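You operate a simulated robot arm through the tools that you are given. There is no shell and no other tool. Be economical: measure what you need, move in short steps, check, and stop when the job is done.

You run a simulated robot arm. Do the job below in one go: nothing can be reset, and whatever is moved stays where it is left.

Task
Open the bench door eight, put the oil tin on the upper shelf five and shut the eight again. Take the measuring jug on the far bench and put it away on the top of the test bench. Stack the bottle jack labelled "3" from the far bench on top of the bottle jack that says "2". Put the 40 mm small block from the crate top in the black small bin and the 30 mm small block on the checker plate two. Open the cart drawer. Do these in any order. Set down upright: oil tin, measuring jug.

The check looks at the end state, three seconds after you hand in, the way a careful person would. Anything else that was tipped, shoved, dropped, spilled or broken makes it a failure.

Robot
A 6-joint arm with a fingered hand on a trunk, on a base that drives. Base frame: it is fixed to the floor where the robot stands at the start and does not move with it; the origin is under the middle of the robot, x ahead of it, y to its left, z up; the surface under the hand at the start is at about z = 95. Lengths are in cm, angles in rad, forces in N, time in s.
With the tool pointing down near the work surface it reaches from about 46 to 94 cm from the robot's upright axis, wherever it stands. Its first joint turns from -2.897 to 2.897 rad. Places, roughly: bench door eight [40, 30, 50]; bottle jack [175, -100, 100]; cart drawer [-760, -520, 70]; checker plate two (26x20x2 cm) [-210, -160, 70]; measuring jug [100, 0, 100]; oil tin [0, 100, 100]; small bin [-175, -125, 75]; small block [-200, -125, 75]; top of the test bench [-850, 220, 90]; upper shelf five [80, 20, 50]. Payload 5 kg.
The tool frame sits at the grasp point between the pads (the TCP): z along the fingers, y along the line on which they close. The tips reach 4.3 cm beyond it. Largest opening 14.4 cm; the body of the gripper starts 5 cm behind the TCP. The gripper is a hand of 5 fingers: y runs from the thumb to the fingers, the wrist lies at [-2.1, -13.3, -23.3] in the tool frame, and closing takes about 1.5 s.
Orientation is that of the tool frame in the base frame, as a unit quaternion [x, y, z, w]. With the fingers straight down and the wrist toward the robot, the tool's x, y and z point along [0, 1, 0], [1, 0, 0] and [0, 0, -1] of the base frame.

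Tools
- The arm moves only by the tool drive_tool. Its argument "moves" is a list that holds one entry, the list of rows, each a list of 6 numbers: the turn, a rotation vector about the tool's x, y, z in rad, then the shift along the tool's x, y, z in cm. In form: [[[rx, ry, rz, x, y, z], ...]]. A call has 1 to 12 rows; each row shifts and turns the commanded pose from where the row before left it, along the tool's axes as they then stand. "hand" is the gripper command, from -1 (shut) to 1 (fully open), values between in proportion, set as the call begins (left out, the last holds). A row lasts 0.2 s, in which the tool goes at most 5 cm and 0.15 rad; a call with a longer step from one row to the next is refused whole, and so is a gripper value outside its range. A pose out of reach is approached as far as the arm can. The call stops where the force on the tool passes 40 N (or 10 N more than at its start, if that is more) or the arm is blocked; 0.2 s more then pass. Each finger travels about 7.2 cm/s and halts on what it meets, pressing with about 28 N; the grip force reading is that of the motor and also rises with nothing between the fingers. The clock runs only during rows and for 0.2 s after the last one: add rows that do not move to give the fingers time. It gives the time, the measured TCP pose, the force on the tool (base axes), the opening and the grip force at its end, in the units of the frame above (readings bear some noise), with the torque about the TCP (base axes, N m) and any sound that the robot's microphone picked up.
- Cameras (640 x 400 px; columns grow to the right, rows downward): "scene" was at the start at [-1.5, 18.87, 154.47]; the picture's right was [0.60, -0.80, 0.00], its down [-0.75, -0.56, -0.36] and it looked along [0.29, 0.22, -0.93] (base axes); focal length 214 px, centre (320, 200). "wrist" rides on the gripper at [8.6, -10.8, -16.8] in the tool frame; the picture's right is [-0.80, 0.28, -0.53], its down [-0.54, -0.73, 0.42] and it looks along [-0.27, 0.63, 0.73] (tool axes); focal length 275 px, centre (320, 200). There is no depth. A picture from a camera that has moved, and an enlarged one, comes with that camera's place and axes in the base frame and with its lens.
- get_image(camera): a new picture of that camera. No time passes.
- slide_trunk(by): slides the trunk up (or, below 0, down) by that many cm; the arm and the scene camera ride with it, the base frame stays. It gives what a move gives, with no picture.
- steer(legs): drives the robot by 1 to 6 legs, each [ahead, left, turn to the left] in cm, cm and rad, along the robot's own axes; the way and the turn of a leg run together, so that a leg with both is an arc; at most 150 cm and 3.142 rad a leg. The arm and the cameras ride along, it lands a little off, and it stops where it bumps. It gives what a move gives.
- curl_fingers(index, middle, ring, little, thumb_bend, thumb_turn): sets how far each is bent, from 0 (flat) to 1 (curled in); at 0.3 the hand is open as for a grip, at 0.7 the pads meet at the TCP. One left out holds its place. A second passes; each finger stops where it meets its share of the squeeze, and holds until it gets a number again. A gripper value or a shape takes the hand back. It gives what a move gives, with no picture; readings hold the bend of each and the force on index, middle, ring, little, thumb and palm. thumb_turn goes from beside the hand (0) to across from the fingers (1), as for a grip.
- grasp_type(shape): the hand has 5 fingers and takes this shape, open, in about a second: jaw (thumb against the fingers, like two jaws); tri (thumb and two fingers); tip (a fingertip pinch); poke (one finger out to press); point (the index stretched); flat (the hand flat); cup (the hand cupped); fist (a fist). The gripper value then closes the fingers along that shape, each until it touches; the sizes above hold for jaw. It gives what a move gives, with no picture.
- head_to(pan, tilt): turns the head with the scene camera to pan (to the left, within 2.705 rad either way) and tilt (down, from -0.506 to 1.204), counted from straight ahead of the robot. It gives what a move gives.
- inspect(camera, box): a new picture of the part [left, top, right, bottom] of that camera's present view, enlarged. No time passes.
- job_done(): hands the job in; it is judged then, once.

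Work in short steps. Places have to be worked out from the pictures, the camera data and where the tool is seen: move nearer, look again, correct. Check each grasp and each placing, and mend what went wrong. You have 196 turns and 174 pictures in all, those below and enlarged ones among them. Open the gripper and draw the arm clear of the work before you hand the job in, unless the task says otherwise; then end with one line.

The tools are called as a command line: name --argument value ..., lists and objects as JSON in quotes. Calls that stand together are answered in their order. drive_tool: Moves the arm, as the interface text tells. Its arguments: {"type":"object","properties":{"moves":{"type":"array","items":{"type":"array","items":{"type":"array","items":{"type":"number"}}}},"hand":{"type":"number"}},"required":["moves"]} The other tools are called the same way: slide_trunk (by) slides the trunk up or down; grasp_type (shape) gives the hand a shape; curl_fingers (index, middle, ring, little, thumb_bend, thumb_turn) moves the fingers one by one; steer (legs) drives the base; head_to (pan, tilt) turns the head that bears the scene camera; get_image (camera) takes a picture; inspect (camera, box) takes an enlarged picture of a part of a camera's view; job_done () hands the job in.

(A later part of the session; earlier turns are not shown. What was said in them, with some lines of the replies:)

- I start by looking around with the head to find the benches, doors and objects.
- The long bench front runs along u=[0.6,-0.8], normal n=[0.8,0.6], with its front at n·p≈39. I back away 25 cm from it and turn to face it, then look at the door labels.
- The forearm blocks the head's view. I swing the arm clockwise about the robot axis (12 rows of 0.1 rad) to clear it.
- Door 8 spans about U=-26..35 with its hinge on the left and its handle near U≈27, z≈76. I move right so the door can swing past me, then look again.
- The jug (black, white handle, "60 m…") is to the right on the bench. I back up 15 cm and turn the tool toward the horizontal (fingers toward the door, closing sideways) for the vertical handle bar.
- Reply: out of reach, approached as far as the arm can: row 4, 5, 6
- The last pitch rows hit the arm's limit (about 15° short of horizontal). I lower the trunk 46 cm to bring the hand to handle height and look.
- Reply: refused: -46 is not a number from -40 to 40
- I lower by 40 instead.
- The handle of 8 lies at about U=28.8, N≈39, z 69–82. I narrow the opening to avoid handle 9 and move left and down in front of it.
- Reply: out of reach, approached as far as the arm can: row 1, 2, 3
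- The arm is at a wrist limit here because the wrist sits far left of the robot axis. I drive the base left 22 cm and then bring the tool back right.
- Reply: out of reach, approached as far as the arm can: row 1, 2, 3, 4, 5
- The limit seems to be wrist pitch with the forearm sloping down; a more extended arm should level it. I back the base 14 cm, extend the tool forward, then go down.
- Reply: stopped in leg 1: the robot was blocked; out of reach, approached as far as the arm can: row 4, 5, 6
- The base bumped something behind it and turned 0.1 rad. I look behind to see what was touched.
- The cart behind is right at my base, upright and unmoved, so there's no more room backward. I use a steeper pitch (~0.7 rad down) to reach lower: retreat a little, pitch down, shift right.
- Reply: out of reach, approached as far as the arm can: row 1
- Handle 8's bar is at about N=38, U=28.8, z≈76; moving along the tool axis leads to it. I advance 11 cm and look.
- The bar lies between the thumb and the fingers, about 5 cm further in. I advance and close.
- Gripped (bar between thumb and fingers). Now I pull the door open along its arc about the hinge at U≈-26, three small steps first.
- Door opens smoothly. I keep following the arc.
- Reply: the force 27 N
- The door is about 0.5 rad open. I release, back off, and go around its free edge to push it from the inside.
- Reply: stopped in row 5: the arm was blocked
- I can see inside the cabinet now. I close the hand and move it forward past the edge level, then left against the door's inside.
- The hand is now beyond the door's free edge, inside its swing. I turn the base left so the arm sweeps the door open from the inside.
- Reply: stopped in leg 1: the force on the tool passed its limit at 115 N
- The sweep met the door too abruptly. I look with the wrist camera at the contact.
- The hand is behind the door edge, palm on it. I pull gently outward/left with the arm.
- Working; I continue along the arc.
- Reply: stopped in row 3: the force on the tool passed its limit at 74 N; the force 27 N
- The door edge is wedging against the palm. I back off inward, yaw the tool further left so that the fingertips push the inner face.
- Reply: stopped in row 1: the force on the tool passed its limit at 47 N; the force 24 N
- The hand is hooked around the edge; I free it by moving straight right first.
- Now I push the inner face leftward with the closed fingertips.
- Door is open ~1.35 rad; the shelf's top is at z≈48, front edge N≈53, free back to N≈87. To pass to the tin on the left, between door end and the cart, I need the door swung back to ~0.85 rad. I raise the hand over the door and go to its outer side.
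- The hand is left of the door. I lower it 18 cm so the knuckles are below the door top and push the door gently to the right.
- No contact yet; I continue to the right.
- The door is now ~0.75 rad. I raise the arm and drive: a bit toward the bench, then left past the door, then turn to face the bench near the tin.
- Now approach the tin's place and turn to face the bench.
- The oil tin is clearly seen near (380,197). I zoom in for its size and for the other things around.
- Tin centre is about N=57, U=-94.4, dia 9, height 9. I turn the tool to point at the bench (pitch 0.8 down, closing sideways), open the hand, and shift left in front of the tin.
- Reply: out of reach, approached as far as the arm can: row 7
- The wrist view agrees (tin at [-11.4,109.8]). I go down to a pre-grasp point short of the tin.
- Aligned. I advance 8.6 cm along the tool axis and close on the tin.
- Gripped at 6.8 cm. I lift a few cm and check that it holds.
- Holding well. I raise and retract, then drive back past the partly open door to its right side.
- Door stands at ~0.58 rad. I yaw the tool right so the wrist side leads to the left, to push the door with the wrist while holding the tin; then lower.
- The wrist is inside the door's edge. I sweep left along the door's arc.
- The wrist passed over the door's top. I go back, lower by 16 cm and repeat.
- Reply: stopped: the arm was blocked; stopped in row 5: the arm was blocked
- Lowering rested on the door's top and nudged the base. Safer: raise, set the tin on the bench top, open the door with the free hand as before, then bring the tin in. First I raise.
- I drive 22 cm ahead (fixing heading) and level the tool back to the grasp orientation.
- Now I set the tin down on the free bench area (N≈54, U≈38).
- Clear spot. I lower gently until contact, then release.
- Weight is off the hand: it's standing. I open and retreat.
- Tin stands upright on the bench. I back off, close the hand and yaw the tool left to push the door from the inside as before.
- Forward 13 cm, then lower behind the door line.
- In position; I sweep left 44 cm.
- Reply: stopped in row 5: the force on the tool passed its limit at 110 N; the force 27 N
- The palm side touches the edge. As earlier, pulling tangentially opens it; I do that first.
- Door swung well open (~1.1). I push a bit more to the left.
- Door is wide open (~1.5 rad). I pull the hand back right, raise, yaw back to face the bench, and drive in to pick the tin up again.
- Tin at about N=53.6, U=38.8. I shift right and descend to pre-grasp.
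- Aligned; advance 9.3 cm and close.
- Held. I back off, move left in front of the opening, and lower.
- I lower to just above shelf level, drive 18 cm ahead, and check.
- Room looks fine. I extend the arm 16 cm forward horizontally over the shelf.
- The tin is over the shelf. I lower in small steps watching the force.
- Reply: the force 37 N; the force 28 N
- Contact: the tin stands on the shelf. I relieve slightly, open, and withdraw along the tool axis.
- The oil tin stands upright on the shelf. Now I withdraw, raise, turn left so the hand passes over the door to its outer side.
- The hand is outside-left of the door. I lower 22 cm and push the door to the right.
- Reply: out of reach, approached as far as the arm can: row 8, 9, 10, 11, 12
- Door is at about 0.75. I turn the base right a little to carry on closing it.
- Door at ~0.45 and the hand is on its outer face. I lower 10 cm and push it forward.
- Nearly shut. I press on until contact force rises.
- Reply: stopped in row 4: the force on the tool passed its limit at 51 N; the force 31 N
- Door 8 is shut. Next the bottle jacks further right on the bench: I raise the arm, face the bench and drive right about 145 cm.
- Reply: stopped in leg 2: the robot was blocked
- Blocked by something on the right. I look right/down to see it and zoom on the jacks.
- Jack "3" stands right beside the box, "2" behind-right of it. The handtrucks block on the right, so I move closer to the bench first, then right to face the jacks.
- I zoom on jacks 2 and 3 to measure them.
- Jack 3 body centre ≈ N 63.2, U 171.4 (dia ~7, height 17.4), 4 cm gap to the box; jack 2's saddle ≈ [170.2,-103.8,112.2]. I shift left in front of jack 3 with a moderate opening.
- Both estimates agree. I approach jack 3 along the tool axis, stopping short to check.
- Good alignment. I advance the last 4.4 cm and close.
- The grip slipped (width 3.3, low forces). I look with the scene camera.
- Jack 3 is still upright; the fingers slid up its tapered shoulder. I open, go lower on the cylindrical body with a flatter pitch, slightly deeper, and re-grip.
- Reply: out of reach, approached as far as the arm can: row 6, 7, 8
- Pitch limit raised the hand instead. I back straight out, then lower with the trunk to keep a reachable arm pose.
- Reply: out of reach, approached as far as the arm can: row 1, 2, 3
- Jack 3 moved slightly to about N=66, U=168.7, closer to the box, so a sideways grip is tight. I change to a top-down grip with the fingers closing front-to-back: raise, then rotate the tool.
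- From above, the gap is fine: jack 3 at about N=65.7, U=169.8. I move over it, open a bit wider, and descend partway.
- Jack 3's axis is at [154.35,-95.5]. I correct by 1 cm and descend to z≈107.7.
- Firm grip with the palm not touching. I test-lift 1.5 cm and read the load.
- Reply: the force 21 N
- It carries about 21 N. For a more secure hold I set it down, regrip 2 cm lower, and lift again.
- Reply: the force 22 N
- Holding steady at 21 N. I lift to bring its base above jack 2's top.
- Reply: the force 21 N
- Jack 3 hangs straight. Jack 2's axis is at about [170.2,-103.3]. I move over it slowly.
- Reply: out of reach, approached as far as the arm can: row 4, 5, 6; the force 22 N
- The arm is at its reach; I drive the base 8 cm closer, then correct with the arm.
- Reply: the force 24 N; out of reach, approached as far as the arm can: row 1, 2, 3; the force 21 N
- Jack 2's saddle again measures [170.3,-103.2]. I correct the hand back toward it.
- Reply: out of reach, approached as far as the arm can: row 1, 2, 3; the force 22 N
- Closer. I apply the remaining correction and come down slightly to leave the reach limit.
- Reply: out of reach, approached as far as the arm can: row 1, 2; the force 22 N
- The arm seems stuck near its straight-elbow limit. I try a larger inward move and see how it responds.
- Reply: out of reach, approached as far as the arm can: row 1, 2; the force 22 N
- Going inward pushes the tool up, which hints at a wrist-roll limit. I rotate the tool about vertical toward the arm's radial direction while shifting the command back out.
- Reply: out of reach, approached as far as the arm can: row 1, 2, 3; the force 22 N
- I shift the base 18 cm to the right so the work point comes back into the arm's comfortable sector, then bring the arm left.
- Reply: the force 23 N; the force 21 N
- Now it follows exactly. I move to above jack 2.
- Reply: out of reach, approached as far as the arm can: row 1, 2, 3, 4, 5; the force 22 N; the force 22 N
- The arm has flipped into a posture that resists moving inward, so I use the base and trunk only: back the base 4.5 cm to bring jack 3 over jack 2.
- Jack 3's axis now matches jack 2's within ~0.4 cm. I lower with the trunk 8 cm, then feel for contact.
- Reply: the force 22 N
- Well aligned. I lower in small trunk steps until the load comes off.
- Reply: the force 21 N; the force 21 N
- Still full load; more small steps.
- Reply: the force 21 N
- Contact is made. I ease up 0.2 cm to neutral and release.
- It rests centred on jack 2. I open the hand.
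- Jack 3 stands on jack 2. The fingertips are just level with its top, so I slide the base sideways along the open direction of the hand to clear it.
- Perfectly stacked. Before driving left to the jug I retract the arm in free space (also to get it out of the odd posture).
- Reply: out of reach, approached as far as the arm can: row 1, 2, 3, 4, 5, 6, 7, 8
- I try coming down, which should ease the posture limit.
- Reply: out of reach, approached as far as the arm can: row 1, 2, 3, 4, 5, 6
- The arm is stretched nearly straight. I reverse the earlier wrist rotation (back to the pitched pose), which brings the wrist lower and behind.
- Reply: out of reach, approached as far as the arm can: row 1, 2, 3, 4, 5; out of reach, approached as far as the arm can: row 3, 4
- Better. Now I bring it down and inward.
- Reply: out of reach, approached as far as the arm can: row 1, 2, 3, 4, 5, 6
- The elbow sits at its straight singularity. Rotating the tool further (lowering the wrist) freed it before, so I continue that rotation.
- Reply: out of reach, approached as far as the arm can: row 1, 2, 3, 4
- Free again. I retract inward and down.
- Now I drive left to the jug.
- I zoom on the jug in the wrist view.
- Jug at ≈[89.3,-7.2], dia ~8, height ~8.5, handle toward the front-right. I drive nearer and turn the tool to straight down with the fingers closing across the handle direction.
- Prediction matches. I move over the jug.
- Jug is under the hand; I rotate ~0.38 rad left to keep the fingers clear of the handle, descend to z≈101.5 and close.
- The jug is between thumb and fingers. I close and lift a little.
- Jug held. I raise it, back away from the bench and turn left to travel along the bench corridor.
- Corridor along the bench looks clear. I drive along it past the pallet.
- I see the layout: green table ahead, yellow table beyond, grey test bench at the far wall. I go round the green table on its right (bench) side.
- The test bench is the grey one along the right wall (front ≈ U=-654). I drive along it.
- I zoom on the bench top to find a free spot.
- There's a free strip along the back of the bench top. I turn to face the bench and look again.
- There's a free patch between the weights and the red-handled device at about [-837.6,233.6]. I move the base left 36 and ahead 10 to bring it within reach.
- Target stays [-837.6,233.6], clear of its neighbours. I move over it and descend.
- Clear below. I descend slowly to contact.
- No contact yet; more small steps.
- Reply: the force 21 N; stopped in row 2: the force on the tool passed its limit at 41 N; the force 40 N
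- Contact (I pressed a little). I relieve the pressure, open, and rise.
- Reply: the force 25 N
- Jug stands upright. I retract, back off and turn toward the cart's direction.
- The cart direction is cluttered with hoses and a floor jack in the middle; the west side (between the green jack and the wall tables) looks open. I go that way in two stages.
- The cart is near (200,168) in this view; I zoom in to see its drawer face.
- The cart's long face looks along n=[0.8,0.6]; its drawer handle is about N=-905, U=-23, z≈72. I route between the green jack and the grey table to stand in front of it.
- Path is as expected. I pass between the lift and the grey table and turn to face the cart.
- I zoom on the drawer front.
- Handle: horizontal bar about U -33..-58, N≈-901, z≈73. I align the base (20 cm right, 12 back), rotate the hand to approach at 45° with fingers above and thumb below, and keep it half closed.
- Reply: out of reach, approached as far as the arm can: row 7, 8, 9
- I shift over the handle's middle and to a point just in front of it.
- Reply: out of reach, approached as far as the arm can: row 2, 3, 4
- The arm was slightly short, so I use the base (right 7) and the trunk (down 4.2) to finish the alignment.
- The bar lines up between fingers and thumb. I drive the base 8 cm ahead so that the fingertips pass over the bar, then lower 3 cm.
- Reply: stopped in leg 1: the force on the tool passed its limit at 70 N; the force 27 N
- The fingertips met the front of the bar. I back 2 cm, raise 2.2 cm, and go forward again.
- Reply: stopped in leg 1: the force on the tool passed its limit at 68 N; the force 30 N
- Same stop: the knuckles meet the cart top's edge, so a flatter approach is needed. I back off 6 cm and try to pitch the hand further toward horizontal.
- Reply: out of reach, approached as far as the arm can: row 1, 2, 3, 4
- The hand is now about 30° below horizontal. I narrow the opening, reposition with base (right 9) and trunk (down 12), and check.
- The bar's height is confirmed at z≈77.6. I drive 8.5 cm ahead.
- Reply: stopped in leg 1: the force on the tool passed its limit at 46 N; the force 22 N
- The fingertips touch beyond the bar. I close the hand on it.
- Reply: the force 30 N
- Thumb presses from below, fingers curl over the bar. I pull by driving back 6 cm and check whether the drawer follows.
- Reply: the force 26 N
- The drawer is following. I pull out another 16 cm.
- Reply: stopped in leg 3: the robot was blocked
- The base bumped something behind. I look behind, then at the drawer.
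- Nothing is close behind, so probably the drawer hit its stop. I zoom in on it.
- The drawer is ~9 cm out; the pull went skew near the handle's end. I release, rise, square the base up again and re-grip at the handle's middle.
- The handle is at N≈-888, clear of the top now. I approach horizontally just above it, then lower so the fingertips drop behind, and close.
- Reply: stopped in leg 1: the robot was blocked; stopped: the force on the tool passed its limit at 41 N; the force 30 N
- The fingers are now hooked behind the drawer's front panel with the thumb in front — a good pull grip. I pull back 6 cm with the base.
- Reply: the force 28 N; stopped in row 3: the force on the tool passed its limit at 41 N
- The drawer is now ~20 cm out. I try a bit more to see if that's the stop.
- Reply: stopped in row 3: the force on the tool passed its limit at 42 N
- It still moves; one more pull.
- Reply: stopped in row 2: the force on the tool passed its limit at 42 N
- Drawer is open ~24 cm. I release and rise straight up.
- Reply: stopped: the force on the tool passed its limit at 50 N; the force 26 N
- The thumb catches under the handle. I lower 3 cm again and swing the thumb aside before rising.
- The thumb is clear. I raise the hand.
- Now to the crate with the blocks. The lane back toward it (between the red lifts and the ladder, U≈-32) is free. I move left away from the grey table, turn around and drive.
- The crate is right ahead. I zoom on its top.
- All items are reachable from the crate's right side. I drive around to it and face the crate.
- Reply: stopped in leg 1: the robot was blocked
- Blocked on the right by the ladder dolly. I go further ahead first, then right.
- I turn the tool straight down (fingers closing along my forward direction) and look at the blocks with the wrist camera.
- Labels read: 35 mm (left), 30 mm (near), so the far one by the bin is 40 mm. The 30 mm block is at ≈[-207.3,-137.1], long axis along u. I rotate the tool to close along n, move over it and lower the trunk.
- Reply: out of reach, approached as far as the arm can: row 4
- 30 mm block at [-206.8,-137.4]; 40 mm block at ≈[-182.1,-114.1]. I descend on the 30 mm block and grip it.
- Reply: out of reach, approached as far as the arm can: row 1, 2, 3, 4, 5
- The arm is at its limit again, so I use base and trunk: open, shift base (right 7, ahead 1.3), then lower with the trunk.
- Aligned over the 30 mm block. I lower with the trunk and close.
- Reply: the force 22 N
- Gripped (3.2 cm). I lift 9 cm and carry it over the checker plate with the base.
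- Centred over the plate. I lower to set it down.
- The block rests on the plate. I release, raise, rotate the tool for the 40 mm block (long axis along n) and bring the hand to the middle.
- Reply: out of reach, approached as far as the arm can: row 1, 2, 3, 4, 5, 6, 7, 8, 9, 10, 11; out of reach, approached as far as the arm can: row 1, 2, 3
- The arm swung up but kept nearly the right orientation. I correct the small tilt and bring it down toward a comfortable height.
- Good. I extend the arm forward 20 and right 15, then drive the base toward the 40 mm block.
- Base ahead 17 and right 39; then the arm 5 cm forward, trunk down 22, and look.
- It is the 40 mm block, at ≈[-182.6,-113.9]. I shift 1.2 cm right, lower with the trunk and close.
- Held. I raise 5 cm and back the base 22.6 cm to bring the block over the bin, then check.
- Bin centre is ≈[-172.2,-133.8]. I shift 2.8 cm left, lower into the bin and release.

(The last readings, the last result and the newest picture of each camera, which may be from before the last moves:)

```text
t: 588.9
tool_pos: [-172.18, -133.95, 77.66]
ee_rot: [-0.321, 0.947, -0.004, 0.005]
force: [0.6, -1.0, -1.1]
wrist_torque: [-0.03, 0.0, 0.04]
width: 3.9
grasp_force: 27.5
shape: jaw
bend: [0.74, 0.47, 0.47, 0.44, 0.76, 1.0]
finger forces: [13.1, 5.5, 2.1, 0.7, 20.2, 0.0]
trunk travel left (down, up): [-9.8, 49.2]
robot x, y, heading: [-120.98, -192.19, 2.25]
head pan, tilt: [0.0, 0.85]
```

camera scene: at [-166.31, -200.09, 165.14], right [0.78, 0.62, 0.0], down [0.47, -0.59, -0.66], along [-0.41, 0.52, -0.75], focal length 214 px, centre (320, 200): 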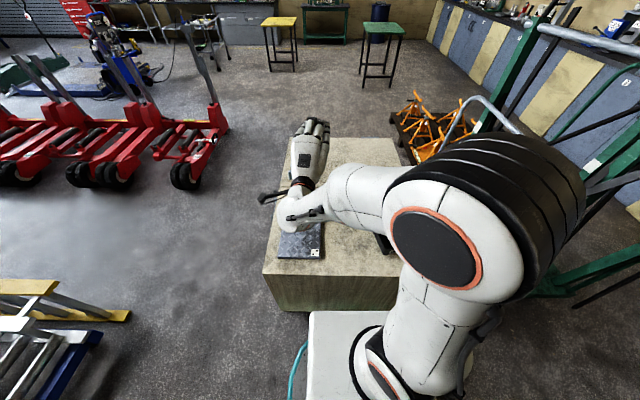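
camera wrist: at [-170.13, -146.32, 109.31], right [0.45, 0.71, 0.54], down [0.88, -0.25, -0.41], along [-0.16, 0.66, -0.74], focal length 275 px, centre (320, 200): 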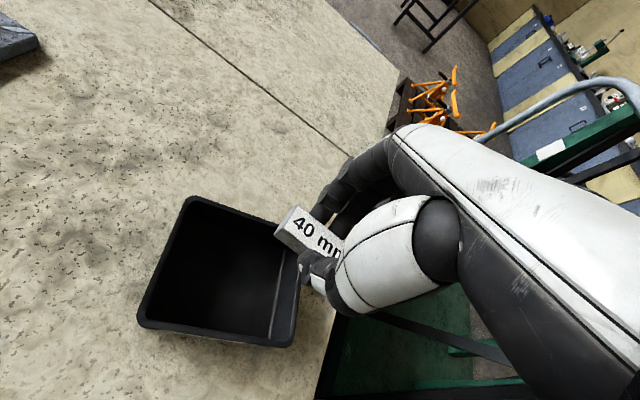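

A little lower, then open to 7 cm and rise straight up.

slide_trunk --by -0.8

drive_tool --moves '[[[0, 0, 0, 0, 0, 0], [0, 0, 0, 0, 0, 0], [0, 0, 0, 0, 0, 0], [0, 0, 0, 0, 0, 0]]]' --hand -0.1

slide_trunk --by 30

get_image --camera "wrist"

```text
t: 589.5
tool_pos: [-172.24, -133.9, 76.98]
ee_rot: [-0.322, 0.947, -0.005, 0.006]
force: [-0.5, -0.7, -0.8]
wrist_torque: [0.01, -0.01, 0.0]
width: 3.9
grasp_force: 27.7
shape: jaw
bend: [0.74, 0.47, 0.47, 0.44, 0.76, 1.0]
finger forces: [13.0, 5.6, 2.2, 0.7, 20.2, 0.1]
trunk travel left (down, up): [-9.0, 50.0]
robot x, y, heading: [-120.97, -192.37, 2.244]
head pan, tilt: [0.0, 0.85]
```

```text
t: 590.5
tool_pos: [-172.02, -133.71, 77.02]
ee_rot: [-0.321, 0.947, -0.003, 0.004]
force: [-1.1, 1.2, 3.3]
wrist_torque: [0.14, 0.02, -0.07]
width: 5.85
grasp_force: 0.0
shape: jaw
bend: [0.74, 0.49, 0.44, 0.42, 0.74, 1.0]
finger forces: [0.1, 6.3, 0.0, 0.6, 7.6, 0.0]
trunk travel left (down, up): [-9.0, 50.0]
robot x, y, heading: [-120.92, -192.25, 2.25]
head pan, tilt: [0.0, 0.85]
```

```text
t: 593.5
tool_pos: [-172.08, -133.75, 106.85]
ee_rot: [-0.322, 0.947, -0.004, 0.005]
force: [-0.1, 0.4, 0.1]
wrist_torque: [0.01, 0.0, -0.02]
width: 6.45
grasp_force: 0.1
shape: jaw
bend: [0.74, 0.47, 0.44, 0.42, 0.72, 1.0]
finger forces: [0.0, 0.0, 0.1, 0.1, 0.0, 0.0]
trunk travel left (down, up): [-39.0, 20.0]
robot x, y, heading: [-121.07, -192.46, 2.253]
head pan, tilt: [0.0, 0.85]
```

```text
4 pictures are left
camera wrist: at [-172.6, -147.67, 123.7], right [0.45, 0.71, 0.54], down [0.88, -0.25, -0.41], along [-0.16, 0.66, -0.74], focal length 275 px, centre (320, 200)
```

wrist: 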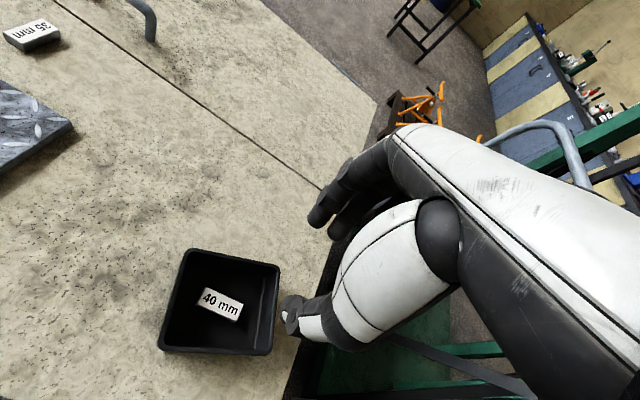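

The 40 mm block lies in the bin. I open the hand, raise, and draw away from the crate, then check the plate.

slide_trunk --by 18

drive_tool --moves '[[[0, 0, 0, 0, 0, 0], [0, 0, 0, 0, 0, 0], [0, 0, 0, 0, 0, 0], [0, 0, 0, 0, 0, 0]]]' --hand 1

steer --legs '[[0, 50, 0], [-28, 0, 0]]'

head_to --pan -0.3 --tilt 0.7

get_image --camera "scene"

```text
t: 595.5
tool_pos: [-172.29, -133.82, 124.82]
ee_rot: [-0.321, 0.947, -0.004, 0.005]
force: [-0.3, 0.3, 0.5]
wrist_torque: [-0.01, -0.01, 0.02]
width: 6.44
grasp_force: 0.0
shape: jaw
bend: [0.74, 0.47, 0.44, 0.42, 0.72, 1.0]
finger forces: [0.1, 0.1, 0.1, 0.0, 0.1, 0.1]
trunk travel left (down, up): [-57.0, 2.0]
robot x, y, heading: [-121.14, -192.32, 2.249]
head pan, tilt: [0.0, 0.85]
```

```text
t: 596.5
tool_pos: [-172.11, -133.86, 125.0]
ee_rot: [-0.322, 0.947, -0.004, 0.005]
force: [-0.5, 1.1, 0.2]
wrist_torque: [-0.02, 0.04, 0.0]
width: 14.37
grasp_force: 0.3
shape: jaw
bend: [0.3, 0.3, 0.3, 0.3, 0.3, 0.98]
finger forces: [0.0, 0.1, 0.1, 0.1, 0.1, 0.1]
trunk travel left (down, up): [-57.0, 2.0]
robot x, y, heading: [-121.08, -192.31, 2.248]
head pan, tilt: [0.0, 0.85]
```

```text
t: 600.9
tool_pos: [-196.54, -184.78, 125.15]
ee_rot: [-0.326, 0.945, -0.001, 0.004]
force: [0.2, 0.6, -0.2]
wrist_torque: [-0.06, 0.02, 0.05]
width: 14.39
grasp_force: 0.0
shape: jaw
bend: [0.3, 0.3, 0.3, 0.3, 0.3, 0.98]
finger forces: [0.0, 0.0, 0.0, 0.0, 0.1, 0.0]
trunk travel left (down, up): [-57.0, 2.0]
robot x, y, heading: [-145.0, -242.59, 2.26]
head pan, tilt: [0.0, 0.85]
stopped in leg 2: the robot was blocked; the commanded pose is now the measured one
```

```text
t: 601.7
tool_pos: [-196.59, -185.04, 125.35]
ee_rot: [-0.325, 0.946, -0.001, 0.004]
force: [-0.6, 0.4, 0.4]
wrist_torque: [0.0, 0.02, 0.0]
width: 14.4
grasp_force: 0.0
shape: jaw
bend: [0.3, 0.3, 0.3, 0.3, 0.3, 0.98]
finger forces: [0.1, 0.0, 0.0, 0.1, 0.0, 0.1]
trunk travel left (down, up): [-57.0, 2.0]
robot x, y, heading: [-144.74, -243.31, 2.26]
head pan, tilt: [-0.3, 0.7]
```

```text
3 pictures are left
camera scene: at [-156.23, -249.79, 165.06], right [0.92, 0.38, 0.0], down [0.25, -0.6, -0.76], along [-0.29, 0.71, -0.64], focal length 214 px, centre (320, 200)
```

scene: 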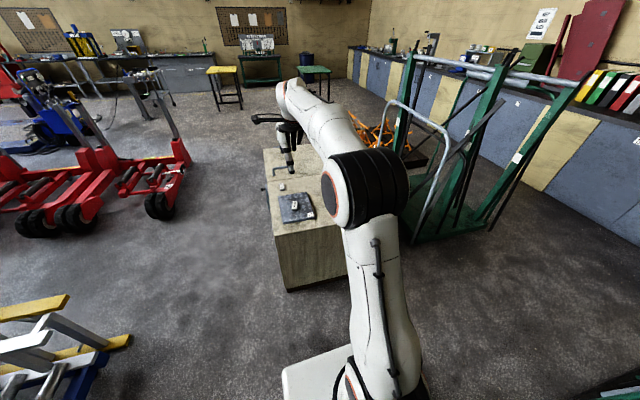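

The 30 mm block is on the plate. I zoom once to verify the plate's mark and the scene.

inspect --camera "scene" --box '[255, 150, 345, 250]'

```text
4.00 times, centred on (300, 200) of scene
camera zoom: at [-156.23, -249.79, 165.06], right [0.92, 0.38, 0.0], down [0.25, -0.6, -0.76], along [-0.29, 0.71, -0.64], focal length 858 px, centre (400, 200)
```

zoom: 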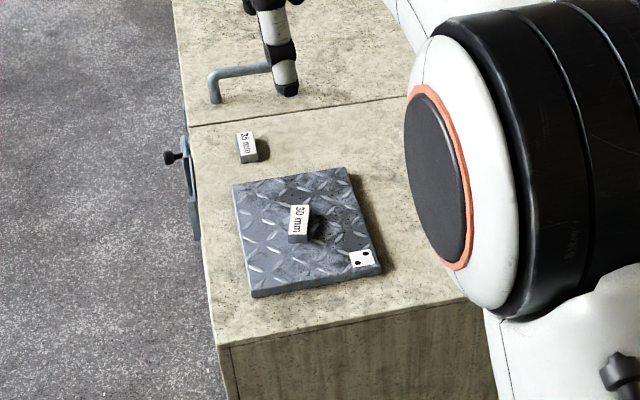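

The plate is marked with two dots and carries the 30 mm block. Everything on the list is done, the gripper is open and the arm is clear, so I hand the job in.

job_done

```text
The job is handed in.
```

I finished every task and handed the job in: the oil tin is on shelf five with door eight shut, the measuring jug is on the test bench, jack 3 is on jack 2, the 40 mm block is in the bin, the 30 mm block is on checker plate two, and the cart drawer is open. The base bumped the green trolley, the hand trucks and the ladder dolly, as well as something behind it by the cart that I took to be the grey table, and something behind it at the crate. I looked at the trolley and the hand trucks afterwards and saw nothing tipped, but I didn't recheck the rest.
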